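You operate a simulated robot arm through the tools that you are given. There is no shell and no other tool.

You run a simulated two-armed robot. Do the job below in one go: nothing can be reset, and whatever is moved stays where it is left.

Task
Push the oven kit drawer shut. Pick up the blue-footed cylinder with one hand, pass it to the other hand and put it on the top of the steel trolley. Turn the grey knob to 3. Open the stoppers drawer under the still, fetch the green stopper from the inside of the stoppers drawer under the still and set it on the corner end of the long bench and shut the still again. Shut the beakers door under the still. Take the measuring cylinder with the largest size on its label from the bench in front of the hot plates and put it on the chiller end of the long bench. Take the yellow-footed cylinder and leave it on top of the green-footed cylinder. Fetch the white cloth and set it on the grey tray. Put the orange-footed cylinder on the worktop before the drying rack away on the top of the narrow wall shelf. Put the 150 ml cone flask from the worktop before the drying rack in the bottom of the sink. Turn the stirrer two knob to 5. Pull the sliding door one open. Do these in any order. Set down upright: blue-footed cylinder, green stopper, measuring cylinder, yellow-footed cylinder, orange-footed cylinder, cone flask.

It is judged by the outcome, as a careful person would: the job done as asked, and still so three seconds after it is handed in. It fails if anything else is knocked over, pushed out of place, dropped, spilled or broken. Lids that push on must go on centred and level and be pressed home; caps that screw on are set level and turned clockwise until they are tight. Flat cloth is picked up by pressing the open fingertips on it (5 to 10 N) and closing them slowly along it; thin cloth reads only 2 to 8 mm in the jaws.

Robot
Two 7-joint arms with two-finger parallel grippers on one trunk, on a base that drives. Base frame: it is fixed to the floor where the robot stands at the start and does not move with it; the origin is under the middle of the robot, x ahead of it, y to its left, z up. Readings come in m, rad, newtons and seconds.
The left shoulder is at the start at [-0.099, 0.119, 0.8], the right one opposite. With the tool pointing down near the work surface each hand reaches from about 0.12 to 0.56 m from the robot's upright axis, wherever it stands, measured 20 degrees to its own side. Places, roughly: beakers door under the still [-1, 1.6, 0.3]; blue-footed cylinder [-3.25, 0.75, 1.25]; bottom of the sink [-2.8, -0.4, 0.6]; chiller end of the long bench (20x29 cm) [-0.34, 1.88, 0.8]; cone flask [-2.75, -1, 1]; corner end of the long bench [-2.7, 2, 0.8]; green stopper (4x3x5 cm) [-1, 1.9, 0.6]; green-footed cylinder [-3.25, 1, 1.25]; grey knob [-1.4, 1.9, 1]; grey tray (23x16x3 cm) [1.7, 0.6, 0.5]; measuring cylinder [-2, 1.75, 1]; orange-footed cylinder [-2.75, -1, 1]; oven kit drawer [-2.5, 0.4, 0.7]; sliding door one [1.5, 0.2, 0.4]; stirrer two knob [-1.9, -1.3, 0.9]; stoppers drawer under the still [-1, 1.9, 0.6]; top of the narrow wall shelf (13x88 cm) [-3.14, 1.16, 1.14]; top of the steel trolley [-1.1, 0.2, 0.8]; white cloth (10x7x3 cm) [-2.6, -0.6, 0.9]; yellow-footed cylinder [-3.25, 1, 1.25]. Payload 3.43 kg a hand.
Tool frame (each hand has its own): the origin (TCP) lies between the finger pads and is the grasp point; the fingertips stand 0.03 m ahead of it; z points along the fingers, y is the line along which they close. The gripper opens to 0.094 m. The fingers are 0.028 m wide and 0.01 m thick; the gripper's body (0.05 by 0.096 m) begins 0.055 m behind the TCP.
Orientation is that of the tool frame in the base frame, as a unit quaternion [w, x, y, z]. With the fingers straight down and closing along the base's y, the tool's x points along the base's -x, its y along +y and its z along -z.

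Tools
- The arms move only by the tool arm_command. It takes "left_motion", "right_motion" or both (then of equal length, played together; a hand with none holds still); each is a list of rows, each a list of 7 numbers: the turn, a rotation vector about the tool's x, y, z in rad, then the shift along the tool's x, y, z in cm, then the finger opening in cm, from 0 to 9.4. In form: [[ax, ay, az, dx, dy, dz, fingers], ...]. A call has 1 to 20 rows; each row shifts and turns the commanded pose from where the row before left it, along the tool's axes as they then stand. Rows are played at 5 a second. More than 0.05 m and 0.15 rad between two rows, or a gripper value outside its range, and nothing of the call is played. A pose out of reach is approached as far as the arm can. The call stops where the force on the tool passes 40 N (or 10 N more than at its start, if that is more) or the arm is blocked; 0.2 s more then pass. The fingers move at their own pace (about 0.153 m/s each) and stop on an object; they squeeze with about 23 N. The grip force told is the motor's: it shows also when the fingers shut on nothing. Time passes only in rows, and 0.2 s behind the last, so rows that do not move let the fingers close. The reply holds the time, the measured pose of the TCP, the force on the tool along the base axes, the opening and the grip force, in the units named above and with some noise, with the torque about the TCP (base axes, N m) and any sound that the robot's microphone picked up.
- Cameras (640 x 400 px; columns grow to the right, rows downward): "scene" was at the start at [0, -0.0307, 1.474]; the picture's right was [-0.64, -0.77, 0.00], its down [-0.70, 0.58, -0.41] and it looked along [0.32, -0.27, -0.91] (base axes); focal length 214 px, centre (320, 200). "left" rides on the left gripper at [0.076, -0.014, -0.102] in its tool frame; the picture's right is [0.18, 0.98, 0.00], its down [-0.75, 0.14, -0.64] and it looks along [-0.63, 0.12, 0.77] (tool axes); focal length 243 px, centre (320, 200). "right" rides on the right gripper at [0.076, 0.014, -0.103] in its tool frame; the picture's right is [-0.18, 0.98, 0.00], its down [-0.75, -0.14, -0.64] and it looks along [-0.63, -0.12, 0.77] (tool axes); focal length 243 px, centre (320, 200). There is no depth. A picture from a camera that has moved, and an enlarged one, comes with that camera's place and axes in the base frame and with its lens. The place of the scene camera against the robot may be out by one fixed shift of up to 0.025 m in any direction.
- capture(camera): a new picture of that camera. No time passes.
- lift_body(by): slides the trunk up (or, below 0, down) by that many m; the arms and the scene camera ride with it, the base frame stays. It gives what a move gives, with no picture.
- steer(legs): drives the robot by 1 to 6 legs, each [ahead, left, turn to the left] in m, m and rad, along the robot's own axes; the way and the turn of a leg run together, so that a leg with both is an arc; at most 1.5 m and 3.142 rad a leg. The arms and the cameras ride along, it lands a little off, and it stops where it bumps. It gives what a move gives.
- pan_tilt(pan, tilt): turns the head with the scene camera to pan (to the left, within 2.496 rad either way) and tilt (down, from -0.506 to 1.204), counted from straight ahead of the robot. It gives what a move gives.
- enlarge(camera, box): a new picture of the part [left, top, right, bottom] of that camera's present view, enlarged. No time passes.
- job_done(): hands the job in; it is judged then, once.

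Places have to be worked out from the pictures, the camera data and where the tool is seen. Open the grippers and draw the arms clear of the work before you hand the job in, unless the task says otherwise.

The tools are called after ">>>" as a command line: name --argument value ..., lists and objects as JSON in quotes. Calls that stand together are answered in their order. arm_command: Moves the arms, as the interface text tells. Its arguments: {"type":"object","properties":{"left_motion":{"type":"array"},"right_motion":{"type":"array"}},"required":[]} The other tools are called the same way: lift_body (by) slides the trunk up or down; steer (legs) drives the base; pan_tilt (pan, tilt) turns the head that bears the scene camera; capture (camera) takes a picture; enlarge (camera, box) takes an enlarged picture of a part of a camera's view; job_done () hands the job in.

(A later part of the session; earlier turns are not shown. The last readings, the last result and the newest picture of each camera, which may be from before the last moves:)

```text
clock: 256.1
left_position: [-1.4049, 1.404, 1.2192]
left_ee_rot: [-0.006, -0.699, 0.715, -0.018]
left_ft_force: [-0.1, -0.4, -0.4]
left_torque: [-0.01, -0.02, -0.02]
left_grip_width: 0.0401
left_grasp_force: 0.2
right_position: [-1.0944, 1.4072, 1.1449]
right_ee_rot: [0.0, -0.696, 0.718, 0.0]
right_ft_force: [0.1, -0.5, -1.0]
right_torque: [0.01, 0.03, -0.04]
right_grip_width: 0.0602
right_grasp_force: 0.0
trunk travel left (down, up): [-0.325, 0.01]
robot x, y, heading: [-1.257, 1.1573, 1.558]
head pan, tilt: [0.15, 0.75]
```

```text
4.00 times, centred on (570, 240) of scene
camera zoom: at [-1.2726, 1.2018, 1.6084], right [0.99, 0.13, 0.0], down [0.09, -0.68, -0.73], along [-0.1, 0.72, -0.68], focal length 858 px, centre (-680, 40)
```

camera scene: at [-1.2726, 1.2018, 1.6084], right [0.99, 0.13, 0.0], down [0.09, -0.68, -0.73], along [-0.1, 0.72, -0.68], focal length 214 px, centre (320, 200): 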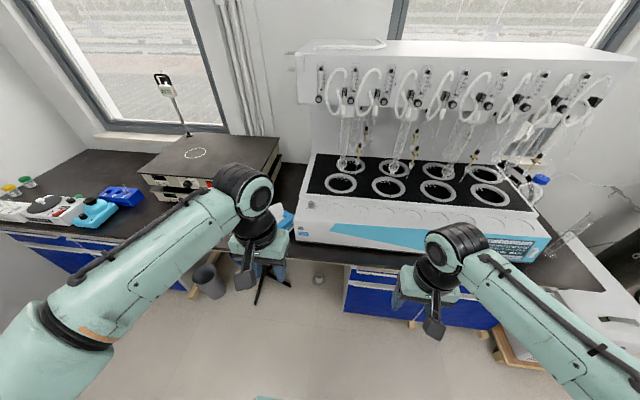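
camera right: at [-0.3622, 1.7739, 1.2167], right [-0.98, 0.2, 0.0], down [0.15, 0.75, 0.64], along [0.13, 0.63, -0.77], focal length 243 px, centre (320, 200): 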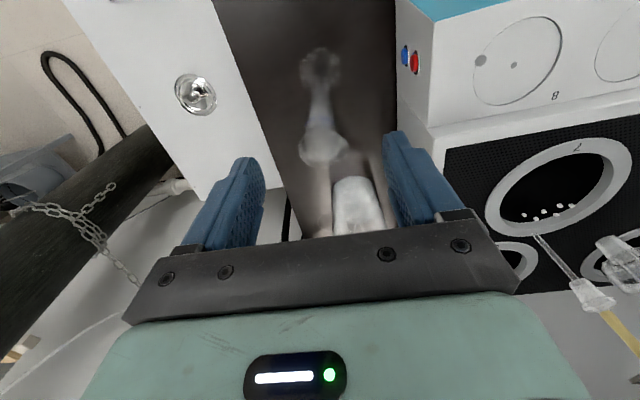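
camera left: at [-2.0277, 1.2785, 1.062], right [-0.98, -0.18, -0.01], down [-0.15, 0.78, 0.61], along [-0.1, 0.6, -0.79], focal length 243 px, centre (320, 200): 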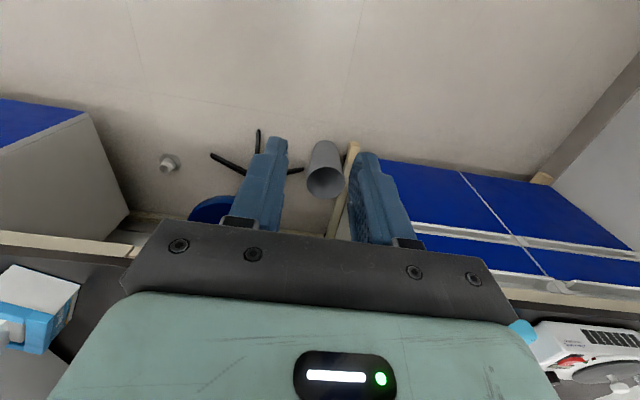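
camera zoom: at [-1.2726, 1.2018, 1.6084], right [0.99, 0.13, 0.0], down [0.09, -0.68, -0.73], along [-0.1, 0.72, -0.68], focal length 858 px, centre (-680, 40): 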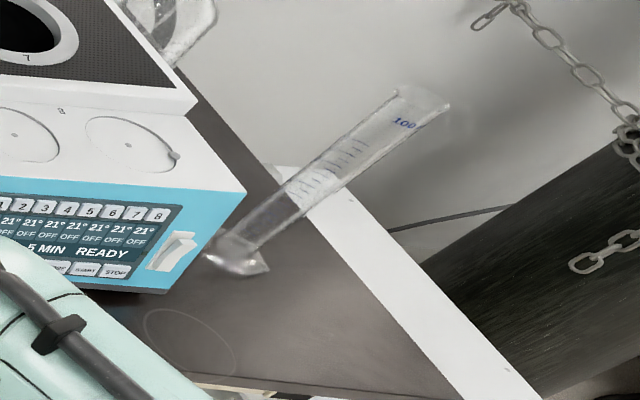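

The 100 ml cylinder stands fine. The grey knob's pointer is at 0; marks run clockwise 0→5, so it needs ~156° clockwise to 3. I level the left hand and drive closer.

>>> arm_command --left_motion '[[-0.017, -0.034, -0.023, 0, 0, 0, 5], [0, 0, 0, 0, 0, 0, 5]]'

>>> steer --legs '[[0.23, 0, 0.012]]'

>>> capture --camera "left"

>>> enlarge --camera "scene" --box '[270, 200, 350, 260]'

```text
clock: 256.7
left_position: [-1.4056, 1.4039, 1.2188]
left_ee_rot: [0.0, 0.707, -0.707, 0.0]
left_ft_force: [0.6, -0.3, 0.4]
left_torque: [0.0, -0.01, -0.03]
left_grip_width: 0.0502
left_grasp_force: 0.2
right_position: [-1.0939, 1.4078, 1.1453]
right_ee_rot: [0.001, -0.695, 0.719, 0.0]
right_ft_force: [0.1, 0.0, 0.5]
right_torque: [0.03, -0.02, -0.03]
right_grip_width: 0.0601
right_grasp_force: 0.1
trunk travel left (down, up): [-0.325, 0.01]
robot x, y, heading: [-1.2597, 1.1542, 1.552]
head pan, tilt: [0.15, 0.75]
```

```text
clock: 258.5
left_position: [-1.4077, 1.6325, 1.2189]
left_ee_rot: [0.0, 0.712, -0.702, 0.0]
left_ft_force: [-0.7, 0.1, -0.3]
left_torque: [-0.01, 0.0, -0.01]
left_grip_width: 0.0498
left_grasp_force: 0.1
right_position: [-1.097, 1.6398, 1.1449]
right_ee_rot: [0.0, -0.701, 0.713, 0.0]
right_ft_force: [0.0, -0.4, -0.5]
right_torque: [0.0, -0.01, -0.03]
right_grip_width: 0.0598
right_grasp_force: 0.0
trunk travel left (down, up): [-0.325, 0.01]
robot x, y, heading: [-1.2595, 1.3884, 1.571]
head pan, tilt: [0.15, 0.75]
```

```text
taken
camera left: at [-1.3917, 1.5566, 1.3209], right [-0.98, -0.2, 0.0], down [-0.15, 0.75, 0.64], along [-0.13, 0.63, -0.77], focal length 243 px, centre (320, 200)
```

left: 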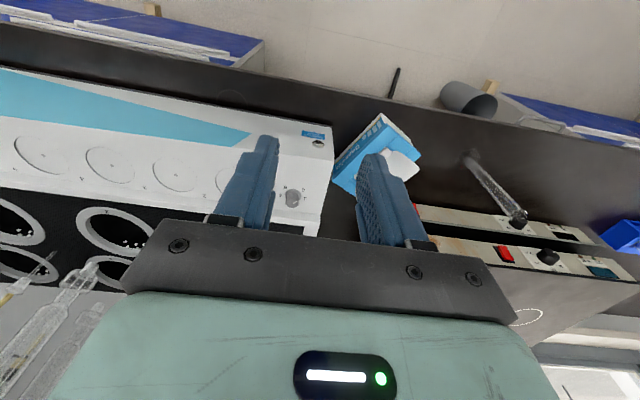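

```text
6.67 times, centred on (310, 230) of scene
camera zoom: at [-1.2715, 1.433, 1.6082], right [0.99, 0.15, 0.0], down [0.1, -0.67, -0.73], along [-0.11, 0.72, -0.68], focal length 1430 px, centre (387, 0)
```

zoom: 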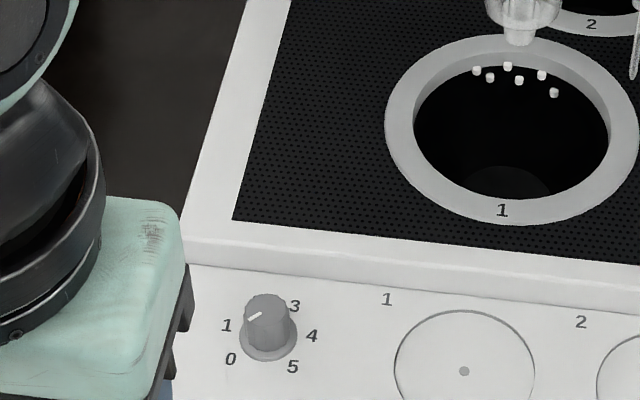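

Knob estimated at about (-1.398, 1.838, top z≈0.985). I move the left hand above it and refine with the hand camera.

>>> arm_command --left_motion '[[0, 0, 0, -4, -0.4, 1, 5], [0, 0, 0, -4, -0.4, 2, 5], [0, 0, 0, -4, -0.3, 2, 5], [0, 0, 0, -4, 0, 2, 5], [0, 0, 0, -4, 0, 2, 5]]'

>>> capture --camera "left"

>>> enlarge --camera "left" --box '[260, 80, 380, 180]'

```text
clock: 259.7
left_position: [-1.397, 1.8347, 1.1297]
left_ee_rot: [0.0, 0.712, -0.702, 0.0]
left_ft_force: [0.3, 0.5, -0.3]
left_torque: [-0.01, 0.02, -0.02]
left_grip_width: 0.0502
left_grasp_force: 0.0
right_position: [-1.0953, 1.6416, 1.1454]
right_ee_rot: [-0.001, -0.701, 0.713, 0.0]
right_ft_force: [0.0, 0.4, 0.7]
right_torque: [0.0, 0.0, -0.02]
right_grip_width: 0.0601
right_grasp_force: 0.1
trunk travel left (down, up): [-0.325, 0.01]
robot x, y, heading: [-1.2529, 1.3884, 1.566]
head pan, tilt: [0.15, 0.75]
```

```text
taken
camera left: at [-1.3818, 1.7582, 1.231], right [-0.98, -0.2, 0.0], down [-0.15, 0.75, 0.64], along [-0.13, 0.63, -0.77], focal length 243 px, centre (320, 200)
```

left: 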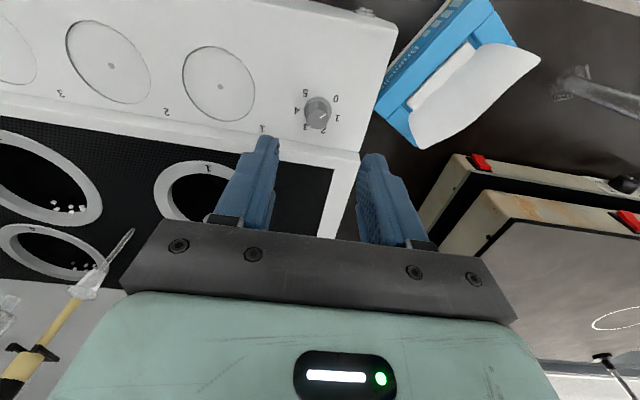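

```text
4.00 times, centred on (320, 130) of left
camera zoom: at [-1.3818, 1.7582, 1.231], right [-0.98, -0.2, 0.0], down [-0.15, 0.75, 0.64], along [-0.13, 0.63, -0.77], focal length 970 px, centre (320, 480)
```

zoom: 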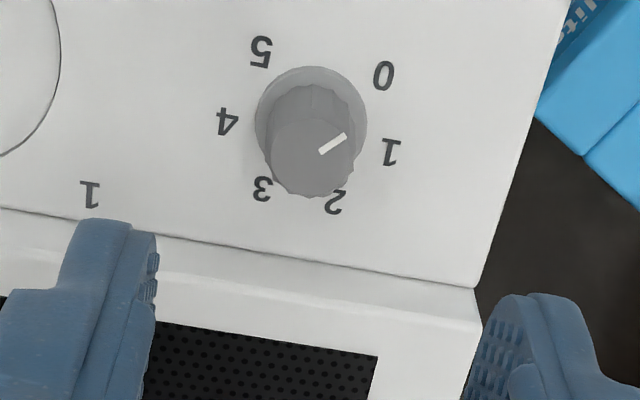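

The pointer is exactly at 0; marks are 54° apart, so 3 needs 162° clockwise. The knob centre is at about (-1.398, 1.847), deck z≈0.977. I move over it and descend.

>>> arm_command --left_motion '[[0, 0, 0, -1.25, 0.1, 0, 4.4], [0, 0, 0, 0, 0, 4, 4.4], [0, 0, 0, 0, 0, 4, 4.4]]'

>>> capture --camera "left"

```text
clock: 260.5
left_position: [-1.3989, 1.8474, 1.0484]
left_ee_rot: [0.0, 0.712, -0.702, 0.0]
left_ft_force: [-0.2, 0.2, -0.9]
left_torque: [0.03, 0.01, 0.03]
left_grip_width: 0.0441
left_grasp_force: 0.1
right_position: [-1.0959, 1.6398, 1.145]
right_ee_rot: [0.001, -0.7, 0.714, 0.0]
right_ft_force: [0.6, 0.4, 0.3]
right_torque: [0.02, 0.0, 0.0]
right_grip_width: 0.0601
right_grasp_force: 0.0
trunk travel left (down, up): [-0.325, 0.01]
robot x, y, heading: [-1.2571, 1.3886, 1.571]
head pan, tilt: [0.15, 0.75]
```

```text
taken
camera left: at [-1.3837, 1.7714, 1.1506], right [-0.98, -0.2, 0.0], down [-0.15, 0.75, 0.64], along [-0.13, 0.63, -0.77], focal length 243 px, centre (320, 200)
```

left: 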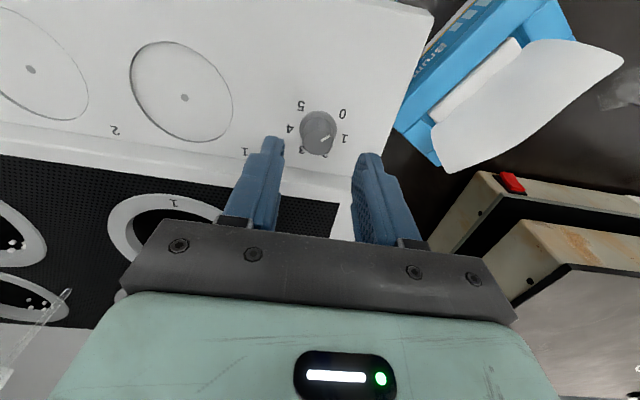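

Knob is centred. I descend the last 3.2 cm around it.

>>> arm_command --left_motion '[[0, 0, 0, 0, 0, 1.2, 4.4], [0, 0, 0, 0, 0, 1.2, 4.4], [0, 0, 0, 0, 0, 0.8, 4.4]]'

>>> enlarge --camera "left" --box '[240, 90, 400, 210]'

```text
clock: 261.3
left_position: [-1.3998, 1.8465, 1.0165]
left_ee_rot: [-0.001, 0.712, -0.702, 0.0]
left_ft_force: [0.2, 0.0, 0.5]
left_torque: [0.03, 0.03, 0.03]
left_grip_width: 0.0439
left_grasp_force: 0.0
right_position: [-1.0955, 1.6391, 1.1449]
right_ee_rot: [0.0, -0.701, 0.713, -0.001]
right_ft_force: [-0.2, -0.3, 0.2]
right_torque: [0.01, -0.03, 0.01]
right_grip_width: 0.06
right_grasp_force: 0.0
trunk travel left (down, up): [-0.325, 0.01]
robot x, y, heading: [-1.2555, 1.3886, 1.568]
head pan, tilt: [0.15, 0.75]
```

```text
3.33 times, centred on (320, 150) of left
camera zoom: at [-1.3846, 1.7703, 1.1191], right [-0.98, -0.2, 0.0], down [-0.15, 0.75, 0.64], along [-0.13, 0.63, -0.77], focal length 809 px, centre (320, 367)
```

zoom: 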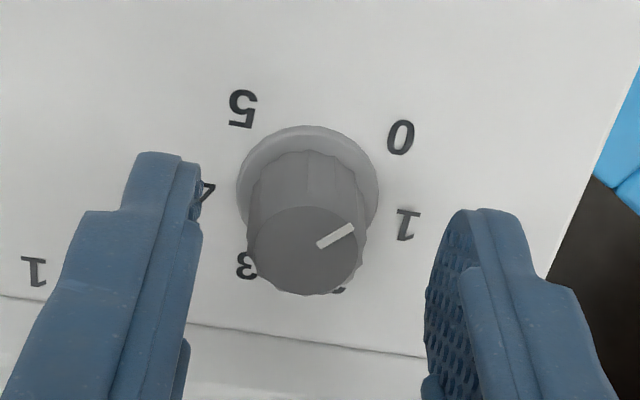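

I adjust 3 mm sideways, go 5 mm lower, and close on the knob.

>>> arm_command --left_motion '[[0, 0, 0, 0, -0.25, 0.3, 4.4], [0, 0, 0, 0, 0, 0.3, 4.4], [0, 0, 0, 0, 0, 0, 0], [0, 0, 0, 0, 0, 0, 0], [0, 0, 0, 0, 0, 0, 0]]'

>>> enlarge --camera "left" --box '[240, 90, 400, 210]'

```text
clock: 262.5
left_position: [-1.3973, 1.846, 1.0105]
left_ee_rot: [0.0, 0.712, -0.702, 0.0]
left_ft_force: [-0.9, -0.3, 0.3]
left_torque: [-0.03, 0.01, 0.0]
left_grip_width: 0.0001
left_grasp_force: 23.3
right_position: [-1.0961, 1.6396, 1.1452]
right_ee_rot: [0.0, -0.702, 0.713, -0.001]
right_ft_force: [0.2, -0.9, -0.4]
right_torque: [0.04, 0.01, 0.02]
right_grip_width: 0.06
right_grasp_force: 0.2
trunk travel left (down, up): [-0.325, 0.01]
robot x, y, heading: [-1.2584, 1.388, 1.572]
head pan, tilt: [0.15, 0.75]
```

```text
3.33 times, centred on (320, 150) of left
camera zoom: at [-1.382, 1.769, 1.1131], right [-0.98, -0.2, 0.0], down [-0.15, 0.75, 0.64], along [-0.13, 0.63, -0.77], focal length 809 px, centre (320, 367)
```

zoom: 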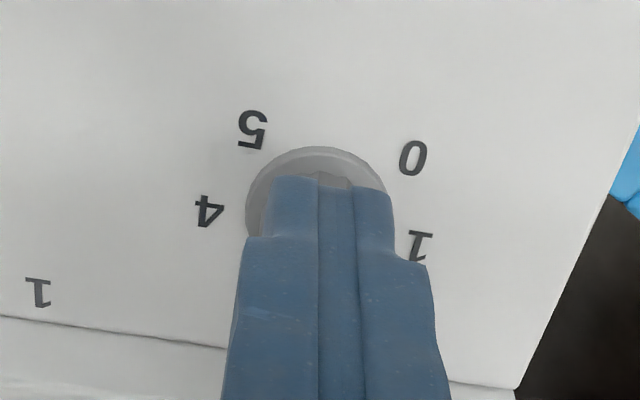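

The fingers closed above the knob, so it is lower than estimated. I reopen, descend 2 cm further and look.

>>> arm_command --left_motion '[[0, 0, 0, 0, 0, 0, 4.4], [0, 0, 0, 0, 0, 0, 4.4], [0, 0, 0, 0, 0, 1, 4.4], [0, 0, 0, 0, 0, 1, 4.4]]'

>>> enlarge --camera "left" --box '[240, 90, 400, 210]'

```text
clock: 263.5
left_position: [-1.3978, 1.8459, 0.9913]
left_ee_rot: [0.0, 0.712, -0.702, 0.0]
left_ft_force: [0.6, 0.5, -0.3]
left_torque: [-0.03, -0.03, -0.02]
left_grip_width: 0.0439
left_grasp_force: 0.0
right_position: [-1.0962, 1.6406, 1.1449]
right_ee_rot: [0.001, -0.701, 0.713, 0.0]
right_ft_force: [-0.6, 0.6, 0.3]
right_torque: [0.01, 0.01, -0.07]
right_grip_width: 0.0602
right_grasp_force: 0.1
trunk travel left (down, up): [-0.325, 0.01]
robot x, y, heading: [-1.2585, 1.3892, 1.57]
head pan, tilt: [0.15, 0.75]
```

```text
3.33 times, centred on (320, 150) of left
camera zoom: at [-1.3826, 1.7695, 1.0932], right [-0.98, -0.2, 0.0], down [-0.15, 0.75, 0.64], along [-0.13, 0.63, -0.77], focal length 809 px, centre (320, 367)
```

zoom: 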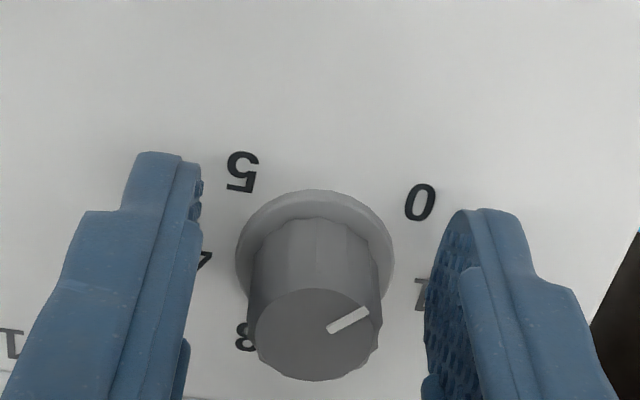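

Now the knob stands well between the fingers. I close on it.

>>> arm_command --left_motion '[[0, 0, 0, -0.4, 0, 0, 4.4], [0, 0, 0, 0, 0, 0, 0], [0, 0, 0, 0, 0, 0, 0], [0, 0, 0, 0, 0, 0, 0]]'

```text
clock: 264.5
left_position: [-1.3994, 1.8503, 0.9908]
left_ee_rot: [0.0, 0.712, -0.702, 0.001]
left_ft_force: [-4.2, -0.4, -0.1]
left_torque: [-0.21, -0.39, 0.0]
left_grip_width: 0.0236
left_grasp_force: 45.1
right_position: [-1.0969, 1.6406, 1.1451]
right_ee_rot: [0.0, -0.701, 0.714, -0.001]
right_ft_force: [0.2, -0.7, -0.2]
right_torque: [0.0, 0.0, 0.0]
right_grip_width: 0.0599
right_grasp_force: 0.1
trunk travel left (down, up): [-0.325, 0.01]
robot x, y, heading: [-1.2562, 1.3891, 1.571]
head pan, tilt: [0.15, 0.75]
```

Gripped (23.6 mm). I turn it clockwise by 1.4 rad.

>>> arm_command --left_motion '[[0, 0, 0.14, 0, 0, 0, 0], [0, 0, 0.14, 0, 0, 0, 0], [0, 0, 0.14, 0, 0, 0, 0], [0, 0, 0.14, 0, 0, 0, 0], [0, 0, 0.14, 0, 0, 0, 0], [0, 0, 0.14, 0, 0, 0, 0], [0, 0, 0.14, 0, 0, 0, 0], [0, 0, 0.14, 0, 0, 0, 0], [0, 0, 0.14, 0, 0, 0, 0], [0, 0, 0.14, 0, 0, 0, 0]]'

>>> capture --camera "left"

```text
clock: 266.7
left_position: [-1.4043, 1.8557, 0.9906]
left_ee_rot: [-0.005, -0.116, 0.993, 0.007]
left_ft_force: [-9.5, 11.3, -1.6]
left_torque: [-0.14, -0.8, 0.06]
left_grip_width: 0.0239
left_grasp_force: 45.3
right_position: [-1.095, 1.6417, 1.1449]
right_ee_rot: [0.0, -0.702, 0.712, -0.001]
right_ft_force: [0.9, 0.0, -0.2]
right_torque: [-0.01, 0.07, 0.0]
right_grip_width: 0.06
right_grasp_force: 0.0
trunk travel left (down, up): [-0.325, 0.01]
robot x, y, heading: [-1.2586, 1.3865, 1.571]
head pan, tilt: [0.15, 0.75]
stopped in row 10 (left hand): the force on the tool passed its limit at 41 N (the readings are from after the stop); the commanded pose is now the measured one
```

```text
taken
camera left: at [-1.4738, 1.8219, 1.0934], right [-0.41, 0.91, 0.02], down [0.71, 0.3, 0.64], along [0.58, 0.27, -0.77], focal length 243 px, centre (320, 200)
```

left: 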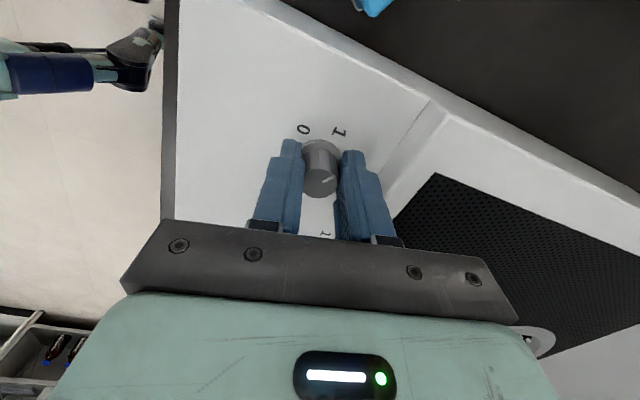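

Turned ~77°, stopped by side force from slight off-centre. I release, lift, and check the pointer.

>>> arm_command --left_motion '[[0, 0, 0, 0, 0, 0, 3.6], [0, 0, 0, 0, 0, 0, 3.6], [0, 0, 0, 0, 0, -2, 3.6], [0, 0, 0, 0, 0, -2.5, 3.6]]'

>>> enlarge --camera "left" --box '[240, 60, 400, 200]'

```text
clock: 267.7
left_position: [-1.4001, 1.8516, 1.0373]
left_ee_rot: [-0.004, -0.114, 0.993, 0.005]
left_ft_force: [-0.1, 0.4, 0.1]
left_torque: [0.0, 0.02, 0.01]
left_grip_width: 0.0358
left_grasp_force: 0.1
right_position: [-1.0967, 1.6401, 1.1456]
right_ee_rot: [0.001, -0.701, 0.713, -0.001]
right_ft_force: [0.1, 0.1, -0.6]
right_torque: [0.01, -0.01, 0.01]
right_grip_width: 0.0601
right_grasp_force: 0.1
trunk travel left (down, up): [-0.325, 0.01]
robot x, y, heading: [-1.2561, 1.3865, 1.571]
head pan, tilt: [0.15, 0.75]
```

```text
2.86 times, centred on (320, 130) of left
camera zoom: at [-1.4697, 1.8196, 1.1392], right [-0.4, 0.92, 0.01], down [0.71, 0.3, 0.64], along [0.58, 0.27, -0.77], focal length 693 px, centre (320, 400)
```

zoom: 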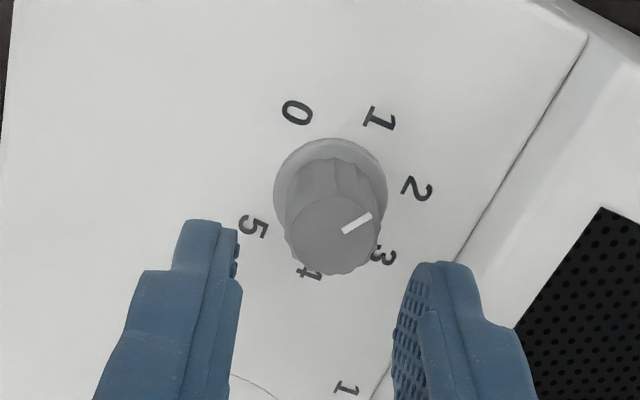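

The pointer is at ~1.4 now; about 86° more is needed. I rotate the hand back 1.5 rad, recentre on the knob (-1.3996, 1.856), and regrip.

>>> arm_command --left_motion '[[0, 0, -0.1364, 0, 0, 0, 4.2], [0, 0, -0.1364, 0, 0, 0, 4.2], [0, 0, -0.1364, 0, 0, 0, 4.2], [0, 0, -0.1364, 0, 0, 0, 4.2], [0, 0, -0.1364, 0, 0, 0, 4.2], [0, 0, -0.1364, 0, 0, 0, 4.2], [0, 0, -0.1364, 0, 0, 0, 4.2], [0, 0, -0.1364, 0, 0, 0, 4.2], [0, 0, -0.1364, 0, 0, 0, 4.2], [0, 0, -0.1364, 0, 0, 0, 4.2], [0, 0, -0.1364, 0, 0, 0, 4.2], [0, 0, 0, -0.44, 0, 0, 4.2]]'

>>> enlarge --camera "left" --box '[240, 60, 400, 200]'

```text
clock: 270.3
left_position: [-1.4009, 1.8588, 1.0383]
left_ee_rot: [-0.001, 0.762, -0.648, -0.007]
left_ft_force: [-0.1, 0.0, -0.3]
left_torque: [0.02, -0.01, 0.0]
left_grip_width: 0.0421
left_grasp_force: 0.1
right_position: [-1.0956, 1.6406, 1.144]
right_ee_rot: [0.001, -0.701, 0.713, -0.001]
right_ft_force: [0.0, -0.1, -0.1]
right_torque: [0.01, 0.01, 0.01]
right_grip_width: 0.0601
right_grasp_force: 0.1
trunk travel left (down, up): [-0.325, 0.01]
robot x, y, heading: [-1.2526, 1.3906, 1.57]
head pan, tilt: [0.15, 0.75]
```

```text
2.86 times, centred on (320, 130) of left
camera zoom: at [-1.3743, 1.784, 1.1383], right [-0.94, -0.34, 0.01], down [-0.25, 0.72, 0.65], along [-0.23, 0.61, -0.76], focal length 693 px, centre (320, 400)
```

zoom: 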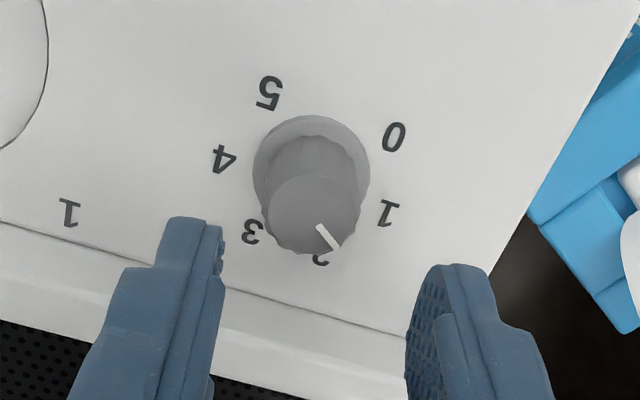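

I recentre by a few millimetres, descend and grip the knob again.

>>> arm_command --left_motion '[[0, 0, 0, 0.35, -0.15, 0, 4.2], [0, 0, 0, 0, 0, 2, 4.2], [0, 0, 0, 0, 0, 2, 4.2], [0, 0, 0, 0, 0, 0.7, 4.2], [0, 0, 0, 0, 0, 0, 0], [0, 0, 0, 0, 0, 0, 0], [0, 0, 0, 0, 0, 0, 0]]'

```text
clock: 271.9
left_position: [-1.3985, 1.8535, 0.9885]
left_ee_rot: [-0.001, 0.76, -0.649, -0.006]
left_ft_force: [7.9, 0.6, -2.2]
left_torque: [0.38, -0.94, -0.01]
left_grip_width: 0.0233
left_grasp_force: 45.0
right_position: [-1.0963, 1.641, 1.145]
right_ee_rot: [0.0, -0.701, 0.713, -0.001]
right_ft_force: [0.0, -0.4, -0.4]
right_torque: [-0.02, -0.01, 0.04]
right_grip_width: 0.0601
right_grasp_force: 0.1
trunk travel left (down, up): [-0.325, 0.01]
robot x, y, heading: [-1.2588, 1.3883, 1.562]
head pan, tilt: [0.15, 0.75]
```

Gripped again. I turn 1.5 rad clockwise.

>>> arm_command --left_motion '[[0, 0, 0, 0, -0.12, 0, 0], [0, 0, 0.1364, 0, 0, 0, 0], [0, 0, 0.1364, 0, 0, 0, 0], [0, 0, 0.1364, 0, 0, 0, 0], [0, 0, 0.1364, 0, 0, 0, 0], [0, 0, 0.1364, 0, 0, 0, 0], [0, 0, 0.1364, 0, 0, 0, 0], [0, 0, 0.1364, 0, 0, 0, 0], [0, 0, 0.1364, 0, 0, 0, 0], [0, 0, 0.1364, 0, 0, 0, 0], [0, 0, 0.1364, 0, 0, 0, 0], [0, 0, 0.1364, 0, 0, 0, 0]]'

```text
clock: 274.5
left_position: [-1.4016, 1.8564, 0.9893]
left_ee_rot: [-0.005, -0.114, 0.993, 0.006]
left_ft_force: [-15.2, 8.4, 1.2]
left_torque: [-0.4, -0.82, 0.07]
left_grip_width: 0.0235
left_grasp_force: 45.2
right_position: [-1.0971, 1.6418, 1.1452]
right_ee_rot: [0.001, -0.701, 0.713, -0.002]
right_ft_force: [0.2, 0.5, 0.2]
right_torque: [0.0, 0.0, 0.01]
right_grip_width: 0.0599
right_grasp_force: 0.1
trunk travel left (down, up): [-0.325, 0.01]
robot x, y, heading: [-1.2586, 1.3886, 1.57]
head pan, tilt: [0.15, 0.75]
```

Turn completed. I release, lift and check the pointer.

>>> arm_command --left_motion '[[0, 0, 0, 0, 0, 0, 3.6], [0, 0, 0, 0, 0, 0, 3.6], [0, 0, 0, 0, 0, -2, 3.6], [0, 0, 0, 0, 0, -4, 3.6], [0, 0, 0, 0, 0, -4, 3.6]]'

>>> enlarge --camera "left" --box '[260, 40, 380, 140]'

```text
clock: 275.7
left_position: [-1.3977, 1.8534, 1.0892]
left_ee_rot: [-0.005, -0.114, 0.993, 0.004]
left_ft_force: [1.2, -0.6, 0.8]
left_torque: [-0.02, 0.0, -0.02]
left_grip_width: 0.036
left_grasp_force: 0.1
right_position: [-1.0954, 1.6396, 1.146]
right_ee_rot: [0.001, -0.701, 0.713, -0.001]
right_ft_force: [-0.2, -0.5, -0.2]
right_torque: [0.02, -0.02, -0.03]
right_grip_width: 0.0599
right_grasp_force: 0.0
trunk travel left (down, up): [-0.325, 0.01]
robot x, y, heading: [-1.2558, 1.3895, 1.569]
head pan, tilt: [0.15, 0.75]
```

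```text
4.00 times, centred on (320, 90) of left
camera zoom: at [-1.4674, 1.8215, 1.1914], right [-0.4, 0.92, 0.01], down [0.71, 0.3, 0.64], along [0.58, 0.26, -0.77], focal length 970 px, centre (320, 640)
```

zoom: 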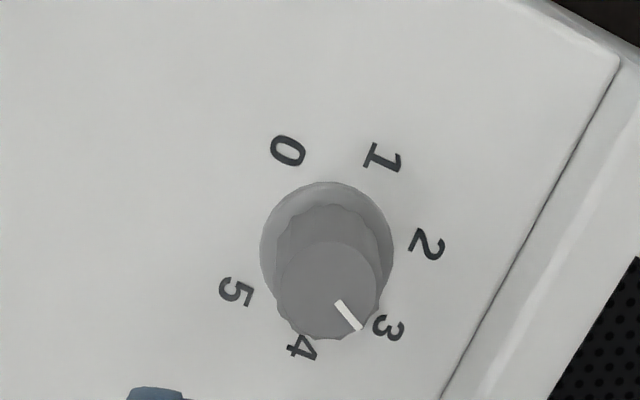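

The pointer is at 65° vs mark 3 at 64° — the grey knob is set to 3. I retract the left hand, un-yaw it, and back away to head for the shelf wall.

>>> arm_command --left_motion '[[0, 0, 0, 0, -1, -3.5, 4], [0, 0, -0.15, 0, -4, 0, 4], [0, 0, -0.15, 0.6, -4, 0, 4], [0, 0, -0.15, 1, -3.8, 0, 4], [0, 0, -0.15, 1.6, -3.6, 0, 4], [0, 0, -0.15, 2, -3.4, 0, 4], [0, 0, -0.15, 2, -3, 0, 4], [0, 0, -0.15, 0, 0, 0, 4], [0, 0, -0.15, 0, 0, 0, 4], [0, 0, -0.15, 0, 0, 0, 4]]'

>>> steer --legs '[[-0.3, 0, 0], [0, 0, 1.571], [0.35, 0, 0]]'

>>> pan_tilt --pan 0.0 --tilt 0.45

>>> capture --camera "scene"

```text
clock: 277.9
left_position: [-1.3323, 1.6171, 1.1228]
left_ee_rot: [0.0, 0.711, -0.703, -0.006]
left_ft_force: [0.4, -0.5, -0.7]
left_torque: [-0.01, 0.03, -0.03]
left_grip_width: 0.04
left_grasp_force: 0.1
right_position: [-1.0963, 1.6412, 1.1454]
right_ee_rot: [0.001, -0.701, 0.713, -0.001]
right_ft_force: [-0.5, 0.6, 0.5]
right_torque: [0.01, -0.03, -0.03]
right_grip_width: 0.0604
right_grasp_force: 0.0
trunk travel left (down, up): [-0.325, 0.01]
robot x, y, heading: [-1.2546, 1.3883, 1.566]
head pan, tilt: [0.15, 0.75]
```

```text
clock: 285.6
left_position: [-1.8381, 1.0121, 1.1233]
left_ee_rot: [0.005, 1.0, 0.002, -0.005]
left_ft_force: [-0.7, -0.1, 0.6]
left_torque: [0.0, -0.01, -0.01]
left_grip_width: 0.0401
left_grasp_force: 0.0
right_position: [-1.8609, 1.2473, 1.1451]
right_ee_rot: [-0.001, 1.0, -0.01, -0.001]
right_ft_force: [1.3, -0.4, -0.4]
right_torque: [0.0, -0.02, -0.01]
right_grip_width: 0.06
right_grasp_force: 0.1
trunk travel left (down, up): [-0.325, 0.01]
robot x, y, heading: [-1.6089, 1.0874, 3.139]
head pan, tilt: [0.15, 0.75]
```

```text
clock: 286.4
left_position: [-1.8389, 1.0119, 1.1216]
left_ee_rot: [0.004, 1.0, 0.002, -0.005]
left_ft_force: [-0.2, -0.7, 0.8]
left_torque: [0.01, -0.04, -0.02]
left_grip_width: 0.0399
left_grasp_force: 0.0
right_position: [-1.8619, 1.2474, 1.1445]
right_ee_rot: [-0.002, 1.0, -0.01, 0.0]
right_ft_force: [0.8, -0.2, 0.0]
right_torque: [0.0, 0.02, 0.01]
right_grip_width: 0.0599
right_grasp_force: 0.1
trunk travel left (down, up): [-0.325, 0.01]
robot x, y, heading: [-1.6084, 1.088, 3.137]
head pan, tilt: [0.0, 0.45]
```

```text
taken
camera scene: at [-1.6592, 1.094, 1.6347], right [0.0, 1.0, 0.0], down [0.44, 0.0, -0.9], along [-0.9, 0.0, -0.44], focal length 214 px, centre (320, 200)
```

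scene: 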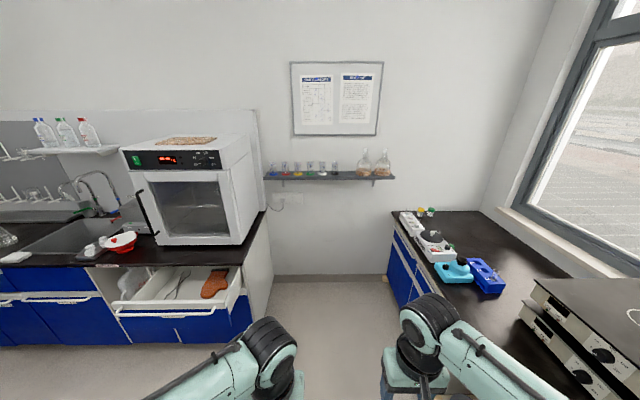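

Great view of the shelf, oven and open drawer. I enlarge the shelf and the drawer.

>>> enlarge --camera "scene" --box '[255, 140, 405, 200]'

>>> enlarge --camera "scene" --box '[90, 220, 290, 350]'

>>> enlarge --camera "scene" --box '[0, 110, 160, 290]'

```text
4.27 times, centred on (330, 170) of scene
camera zoom: at [-1.6592, 1.094, 1.6347], right [0.0, 1.0, 0.0], down [0.44, 0.0, -0.9], along [-0.9, 0.0, -0.44], focal length 915 px, centre (277, 328)
```

zoom: 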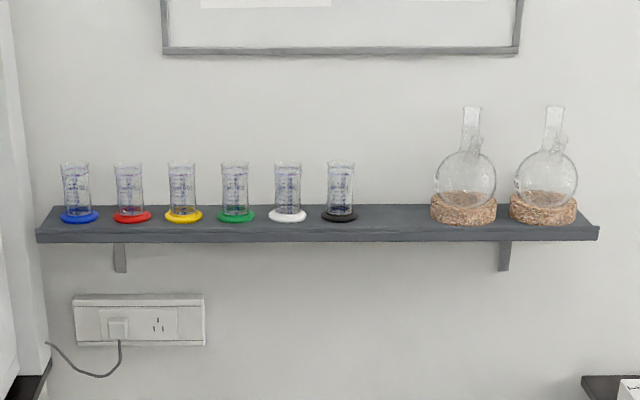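

```text
3.08 times, centred on (190, 285) of scene
camera zoom: at [-1.6592, 1.094, 1.6347], right [0.0, 1.0, 0.0], down [0.44, 0.0, -0.9], along [-0.9, 0.0, -0.44], focal length 660 px, centre (720, -62)
```

zoom: 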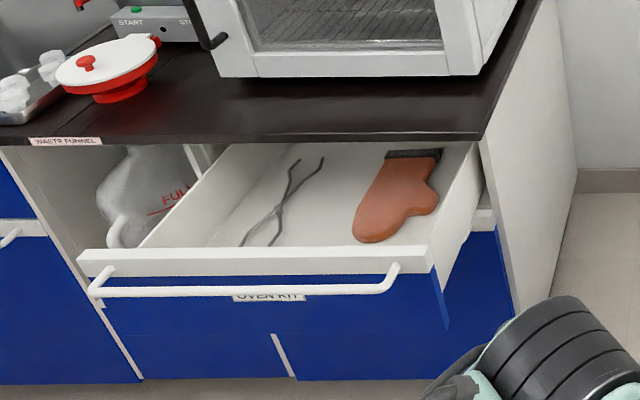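

```text
2.22 times, centred on (80, 200) of scene
camera zoom: at [-1.6592, 1.094, 1.6347], right [0.0, 1.0, 0.0], down [0.44, 0.0, -0.9], along [-0.9, 0.0, -0.44], focal length 477 px, centre (853, 200)
```

zoom: 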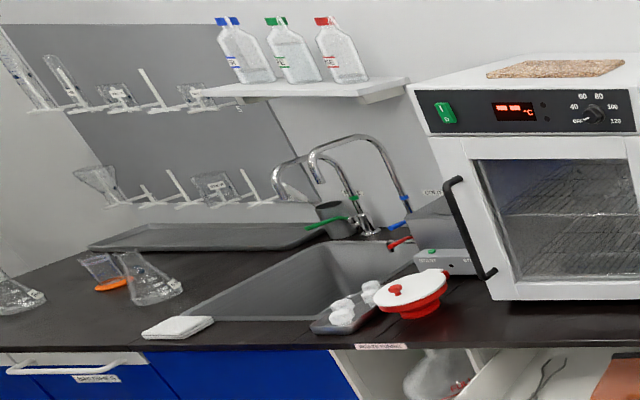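

Everything is clear: shelf cylinders blue, red, yellow, green, white, black at ~8.7 cm spacing; the OVEN KIT drawer front is at x≈-2.38, y≈0.35. I lower the trunk and move to shut the drawer.

>>> lift_body --by -0.28

>>> steer --legs '[[0.14, 0.22, 0]]'

>>> arm_command --left_motion '[[0, 0, 0, -1, 4, 0, 0], [0, 0, 0, -1, 4, 0, 0], [0, 0, 0, -1, 4, 1, 0], [0, 0, 0, -1, 4, 1, 0], [0, 0, 0, -1, 4, 1, 0], [0, 0, 0, -1, 4, 1, 0], [0, 0, 0, -1, 4, 1, 0], [0, -0.13, 0, 0, 3, 0, 0], [0, -0.13, 0, 0, 3, 0, 0], [0, -0.13, 0, 0, 3, 0, 0], [0, -0.13, 0, 0, 0, 0, 0], [0, -0.13, 0, 0, 0, 0, 0], [0, -0.13, 0, 0, 0, 0, 0]]'

>>> pan_tilt --pan 0.5 --tilt 0.75

>>> capture --camera "scene"

```text
clock: 289.2
left_position: [-1.8374, 1.0106, 0.8422]
left_ee_rot: [0.004, 1.0, 0.002, -0.005]
left_ft_force: [-0.6, -0.1, -0.3]
left_torque: [-0.01, -0.01, 0.04]
left_grip_width: 0.0402
left_grasp_force: 0.0
right_position: [-1.8608, 1.2469, 0.8649]
right_ee_rot: [-0.001, 1.0, -0.009, 0.0]
right_ft_force: [0.0, -0.2, 0.3]
right_torque: [0.06, 0.02, 0.04]
right_grip_width: 0.0603
right_grasp_force: 0.1
trunk travel left (down, up): [-0.045, 0.29]
robot x, y, heading: [-1.61, 1.0879, 3.137]
head pan, tilt: [0.0, 0.45]
```

```text
clock: 291.9
left_position: [-1.9776, 0.7816, 0.8426]
left_ee_rot: [0.004, 1.0, 0.003, -0.005]
left_ft_force: [0.1, -0.3, -0.4]
left_torque: [0.0, -0.01, -0.02]
left_grip_width: 0.04
left_grasp_force: 0.0
right_position: [-2.0021, 1.0176, 0.8655]
right_ee_rot: [0.0, 1.0, -0.007, 0.0]
right_ft_force: [-0.7, 0.2, -0.2]
right_torque: [0.0, 0.01, 0.03]
right_grip_width: 0.0598
right_grasp_force: 0.0
trunk travel left (down, up): [-0.045, 0.29]
robot x, y, heading: [-1.7477, 0.8543, -3.145]
head pan, tilt: [0.0, 0.45]
```

```text
clock: 294.7
left_position: [-2.0446, 0.4107, 0.7966]
left_ee_rot: [0.007, 0.923, 0.003, -0.385]
left_ft_force: [0.1, 0.5, -0.1]
left_torque: [0.03, 0.01, 0.01]
left_grip_width: 0.0
left_grasp_force: 23.3
right_position: [-2.0018, 1.0179, 0.8655]
right_ee_rot: [-0.001, 1.0, -0.007, 0.0]
right_ft_force: [-0.1, 0.5, 0.2]
right_torque: [-0.04, 0.02, 0.02]
right_grip_width: 0.06
right_grasp_force: 0.1
trunk travel left (down, up): [-0.045, 0.29]
robot x, y, heading: [-1.7463, 0.8577, -3.143]
head pan, tilt: [0.0, 0.45]
```

```text
clock: 295.6
left_position: [-2.044, 0.4109, 0.7957]
left_ee_rot: [0.006, 0.923, 0.003, -0.384]
left_ft_force: [0.8, -0.2, 0.1]
left_torque: [0.01, 0.02, 0.02]
left_grip_width: 0.0
left_grasp_force: 22.8
right_position: [-2.0014, 1.0183, 0.8664]
right_ee_rot: [-0.001, 1.0, -0.007, 0.0]
right_ft_force: [0.5, -0.4, 0.8]
right_torque: [0.01, -0.05, 0.01]
right_grip_width: 0.0601
right_grasp_force: 0.1
trunk travel left (down, up): [-0.045, 0.29]
robot x, y, heading: [-1.7501, 0.861, -3.145]
head pan, tilt: [0.499, 0.75]
```

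```text
taken
camera scene: at [-1.8204, 0.826, 1.3153], right [-0.48, 0.88, 0.0], down [0.6, 0.33, -0.73], along [-0.64, -0.35, -0.68], focal length 214 px, centre (320, 200)
```

scene: 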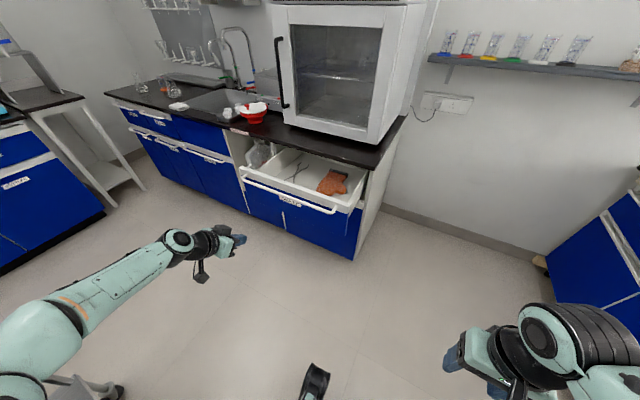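

The left fist is lined up at y≈0.41. I lower it to the drawer's front bar height and extend it a bit.

>>> arm_command --left_motion '[[0, 0, 0, 3, 0, 3, 0], [0, 0, 0, 3, 0, 3, 0], [0, 0, 0, 1, 0, 3, 0], [0, 0, 0, -2.5, 0, 2.5, 0], [0, 0, 0, -2.5, 0, 2.5, 0]]'

>>> steer --legs '[[0.2, 0, 0]]'

>>> capture --camera "scene"

>>> capture --camera "left"

```text
clock: 296.8
left_position: [-2.1335, 0.4087, 0.6843]
left_ee_rot: [0.007, 0.923, 0.004, -0.384]
left_ft_force: [0.4, 0.4, -0.5]
left_torque: [0.01, 0.02, 0.0]
left_grip_width: 0.0001
left_grasp_force: 23.4
right_position: [-2.0004, 1.0172, 0.866]
right_ee_rot: [-0.002, 1.0, -0.007, 0.001]
right_ft_force: [0.1, 1.0, 0.1]
right_torque: [-0.02, -0.01, 0.03]
right_grip_width: 0.0598
right_grasp_force: 0.1
trunk travel left (down, up): [-0.045, 0.29]
robot x, y, heading: [-1.7464, 0.8555, -3.137]
head pan, tilt: [0.499, 0.75]
```

```text
clock: 298.4
left_position: [-2.3381, 0.4117, 0.6845]
left_ee_rot: [0.004, 0.923, 0.0, -0.384]
left_ft_force: [-0.2, 0.2, -0.1]
left_torque: [0.03, 0.01, 0.01]
left_grip_width: 0.0
left_grasp_force: 23.1
right_position: [-2.2029, 1.019, 0.8655]
right_ee_rot: [-0.001, 1.0, -0.01, 0.0]
right_ft_force: [0.2, -0.2, 0.2]
right_torque: [0.0, 0.0, 0.02]
right_grip_width: 0.0598
right_grasp_force: 0.1
trunk travel left (down, up): [-0.045, 0.29]
robot x, y, heading: [-1.9501, 0.8537, 3.142]
head pan, tilt: [0.499, 0.75]
```

```text
taken
camera scene: at [-2.0235, 0.8263, 1.3153], right [-0.48, 0.88, 0.0], down [0.6, 0.33, -0.73], along [-0.64, -0.35, -0.68], focal length 214 px, centre (320, 200)
```

scene: 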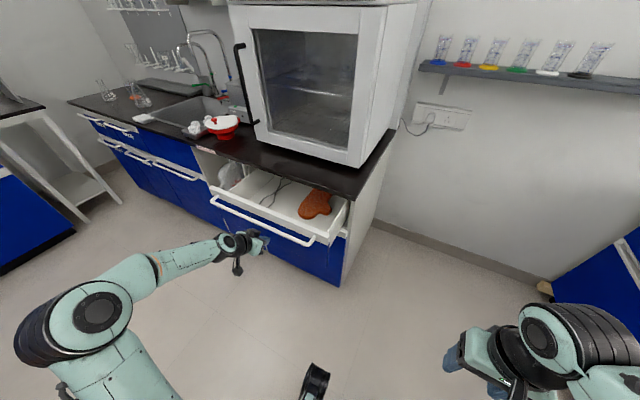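

```text
taken
camera left: at [-2.2106, 0.4259, 0.7019], right [0.14, -0.98, -0.12], down [-0.07, -0.13, 0.99], along [-0.99, -0.12, -0.09], focal length 243 px, centre (320, 200)
```

left: 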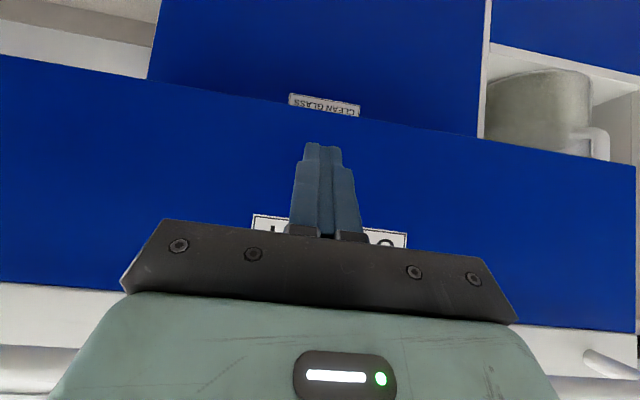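

The fingertips aim at the blue face just under the bar. I drive ahead to push the drawer in.

>>> steer --legs '[[0.15, 0, 0]]'

>>> capture --camera "scene"

```text
clock: 299.8
left_position: [-2.4868, 0.4118, 0.6847]
left_ee_rot: [0.005, 0.923, 0.001, -0.385]
left_ft_force: [-0.3, 0.1, -0.2]
left_torque: [-0.03, -0.02, 0.0]
left_grip_width: 0.0
left_grasp_force: 23.4
right_position: [-2.3528, 1.0195, 0.8663]
right_ee_rot: [0.0, 1.0, -0.009, -0.001]
right_ft_force: [-0.1, -0.2, 0.2]
right_torque: [0.02, -0.01, -0.04]
right_grip_width: 0.06
right_grasp_force: 0.1
trunk travel left (down, up): [-0.045, 0.29]
robot x, y, heading: [-2.1013, 0.8591, 3.138]
head pan, tilt: [0.499, 0.75]
```

```text
taken
camera scene: at [-2.1737, 0.8267, 1.3153], right [-0.48, 0.88, 0.0], down [0.6, 0.32, -0.73], along [-0.64, -0.35, -0.68], focal length 214 px, centre (320, 200)
```

scene: 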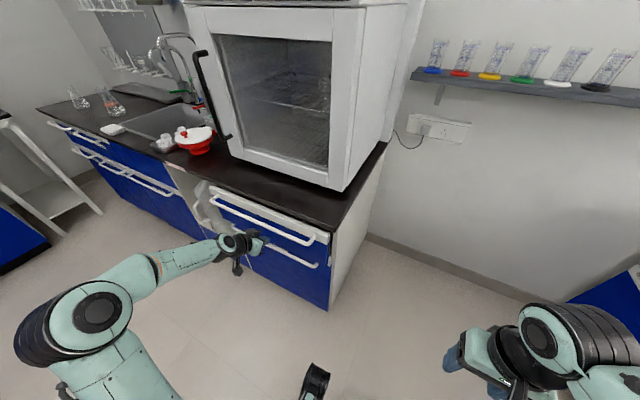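

Nearly shut. I continue gently until it stops.

>>> steer --legs '[[0.06, 0, 0]]'

>>> enlarge --camera "scene" --box '[160, 160, 360, 310]'

```text
clock: 300.8
left_position: [-2.5337, 0.4102, 0.682]
left_ee_rot: [0.004, 0.926, 0.002, -0.378]
left_ft_force: [-0.4, 0.0, 0.2]
left_torque: [-0.03, 0.0, -0.01]
left_grip_width: 0.0
left_grasp_force: 22.8
right_position: [-2.4051, 1.0186, 0.8654]
right_ee_rot: [-0.001, 1.0, -0.008, 0.001]
right_ft_force: [0.0, -0.5, -0.3]
right_torque: [0.04, 0.01, 0.0]
right_grip_width: 0.06
right_grasp_force: 0.1
trunk travel left (down, up): [-0.045, 0.29]
robot x, y, heading: [-2.1538, 0.8574, 3.137]
head pan, tilt: [0.499, 0.75]
stopped in leg 1: the force on the tool passed its limit at 124 N (the readings are from after the stop); the commanded pose is now the measured one
```

```text
2.67 times, centred on (260, 235) of scene
camera zoom: at [-2.2244, 0.8264, 1.3152], right [-0.48, 0.88, 0.0], down [0.6, 0.33, -0.73], along [-0.64, -0.35, -0.68], focal length 572 px, centre (480, 107)
```

zoom: 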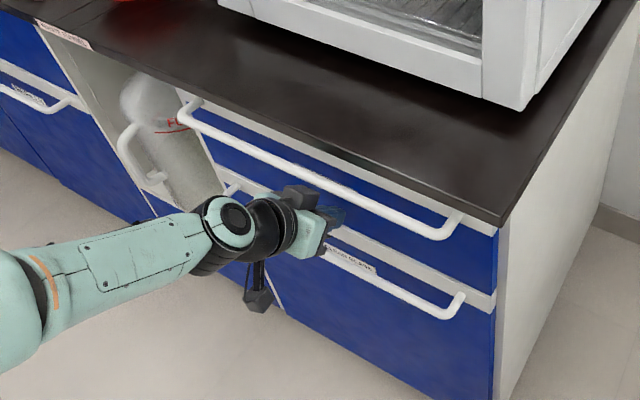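

The OVEN KIT drawer is fully shut. I back off, level the left hand, raise the trunk fully and go to the shelf.

>>> steer --legs '[[-0.25, 0, 0]]'

>>> arm_command --left_motion '[[0, 0.13, 0, 0, 0, -1, 6], [0, 0.13, 0, 0, -2, -1, 6], [0, 0.13, 0, 0, -3, -1, 6], [0, 0.13, 0, 1, -3, -2, 6], [0, 0.13, 0, 1, -4, -2, 6], [0, 0.125, 0, 0, -4, -2, 6], [0, 0, 0, 0, -4, -2, 6], [0, 0, 0, 0, -4, -2, 6], [0, 0, 0, 0, -4, -2, 6]]'

>>> lift_body --by 0.38

>>> pan_tilt --pan 0.15 --tilt 0.5

>>> capture --camera "scene"

```text
clock: 302.6
left_position: [-2.2894, 0.411, 0.6824]
left_ee_rot: [0.003, 0.926, 0.001, -0.379]
left_ft_force: [0.9, 0.2, 0.1]
left_torque: [0.01, -0.03, 0.0]
left_grip_width: 0.0001
left_grasp_force: 23.1
right_position: [-2.1602, 1.0188, 0.8649]
right_ee_rot: [-0.001, 1.0, -0.009, 0.0]
right_ft_force: [0.0, 0.0, 0.4]
right_torque: [0.0, 0.02, 0.02]
right_grip_width: 0.0598
right_grasp_force: 0.0
trunk travel left (down, up): [-0.045, 0.29]
robot x, y, heading: [-1.9058, 0.8588, 3.137]
head pan, tilt: [0.499, 0.75]
```

```text
clock: 304.6
left_position: [-2.2389, 0.6939, 0.8196]
left_ee_rot: [0.003, 1.0, 0.002, -0.001]
left_ft_force: [-1.2, 0.3, 0.7]
left_torque: [-0.01, 0.01, -0.03]
left_grip_width: 0.0601
left_grasp_force: 0.1
right_position: [-2.1597, 1.0181, 0.8652]
right_ee_rot: [-0.001, 1.0, -0.009, 0.001]
right_ft_force: [-0.3, -0.1, 0.6]
right_torque: [0.0, 0.01, 0.01]
right_grip_width: 0.0596
right_grasp_force: 0.0
trunk travel left (down, up): [-0.045, 0.29]
robot x, y, heading: [-1.9078, 0.8604, 3.135]
head pan, tilt: [0.499, 0.75]
```

```text
clock: 307.5
left_position: [-2.2386, 0.6912, 1.1042]
left_ee_rot: [0.004, 1.0, 0.003, -0.001]
left_ft_force: [-0.3, -0.4, 0.4]
left_torque: [0.0, -0.01, 0.01]
left_grip_width: 0.06
left_grasp_force: 0.0
right_position: [-2.1597, 1.0178, 1.1548]
right_ee_rot: [0.0, 1.0, -0.009, 0.0]
right_ft_force: [-0.8, -0.2, -0.3]
right_torque: [0.02, 0.0, -0.01]
right_grip_width: 0.06
right_grasp_force: 0.1
right hand out of reach, approached as far as the arm can: row 1
trunk travel left (down, up): [-0.335, 0.0]
robot x, y, heading: [-1.9041, 0.8588, 3.143]
head pan, tilt: [0.499, 0.75]
```

```text
clock: 308.4
left_position: [-2.2396, 0.6919, 1.1061]
left_ee_rot: [0.003, 1.0, 0.003, -0.001]
left_ft_force: [0.0, 0.8, -0.3]
left_torque: [-0.01, 0.03, -0.05]
left_grip_width: 0.06
left_grasp_force: 0.1
right_position: [-2.1602, 1.0185, 1.1551]
right_ee_rot: [-0.001, 1.0, -0.008, 0.001]
right_ft_force: [0.3, 0.1, 0.7]
right_torque: [0.01, 0.04, -0.02]
right_grip_width: 0.0601
right_grasp_force: 0.0
trunk travel left (down, up): [-0.335, 0.0]
robot x, y, heading: [-1.9063, 0.8544, 3.142]
head pan, tilt: [0.15, 0.499]
```

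```text
taken
camera scene: at [-1.9566, 0.8519, 1.6396], right [-0.15, 0.99, 0.0], down [0.47, 0.07, -0.88], along [-0.87, -0.13, -0.48], focal length 214 px, centre (320, 200)
```

scene: 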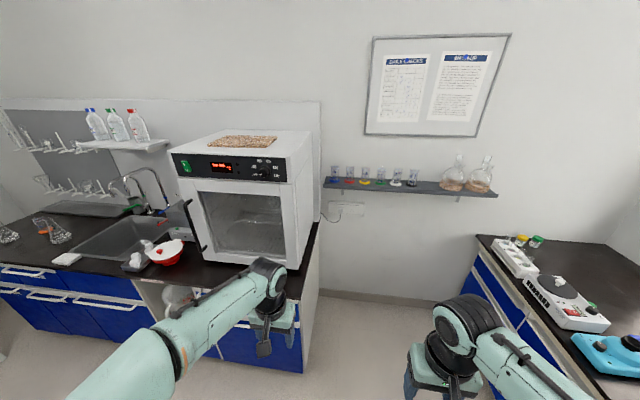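

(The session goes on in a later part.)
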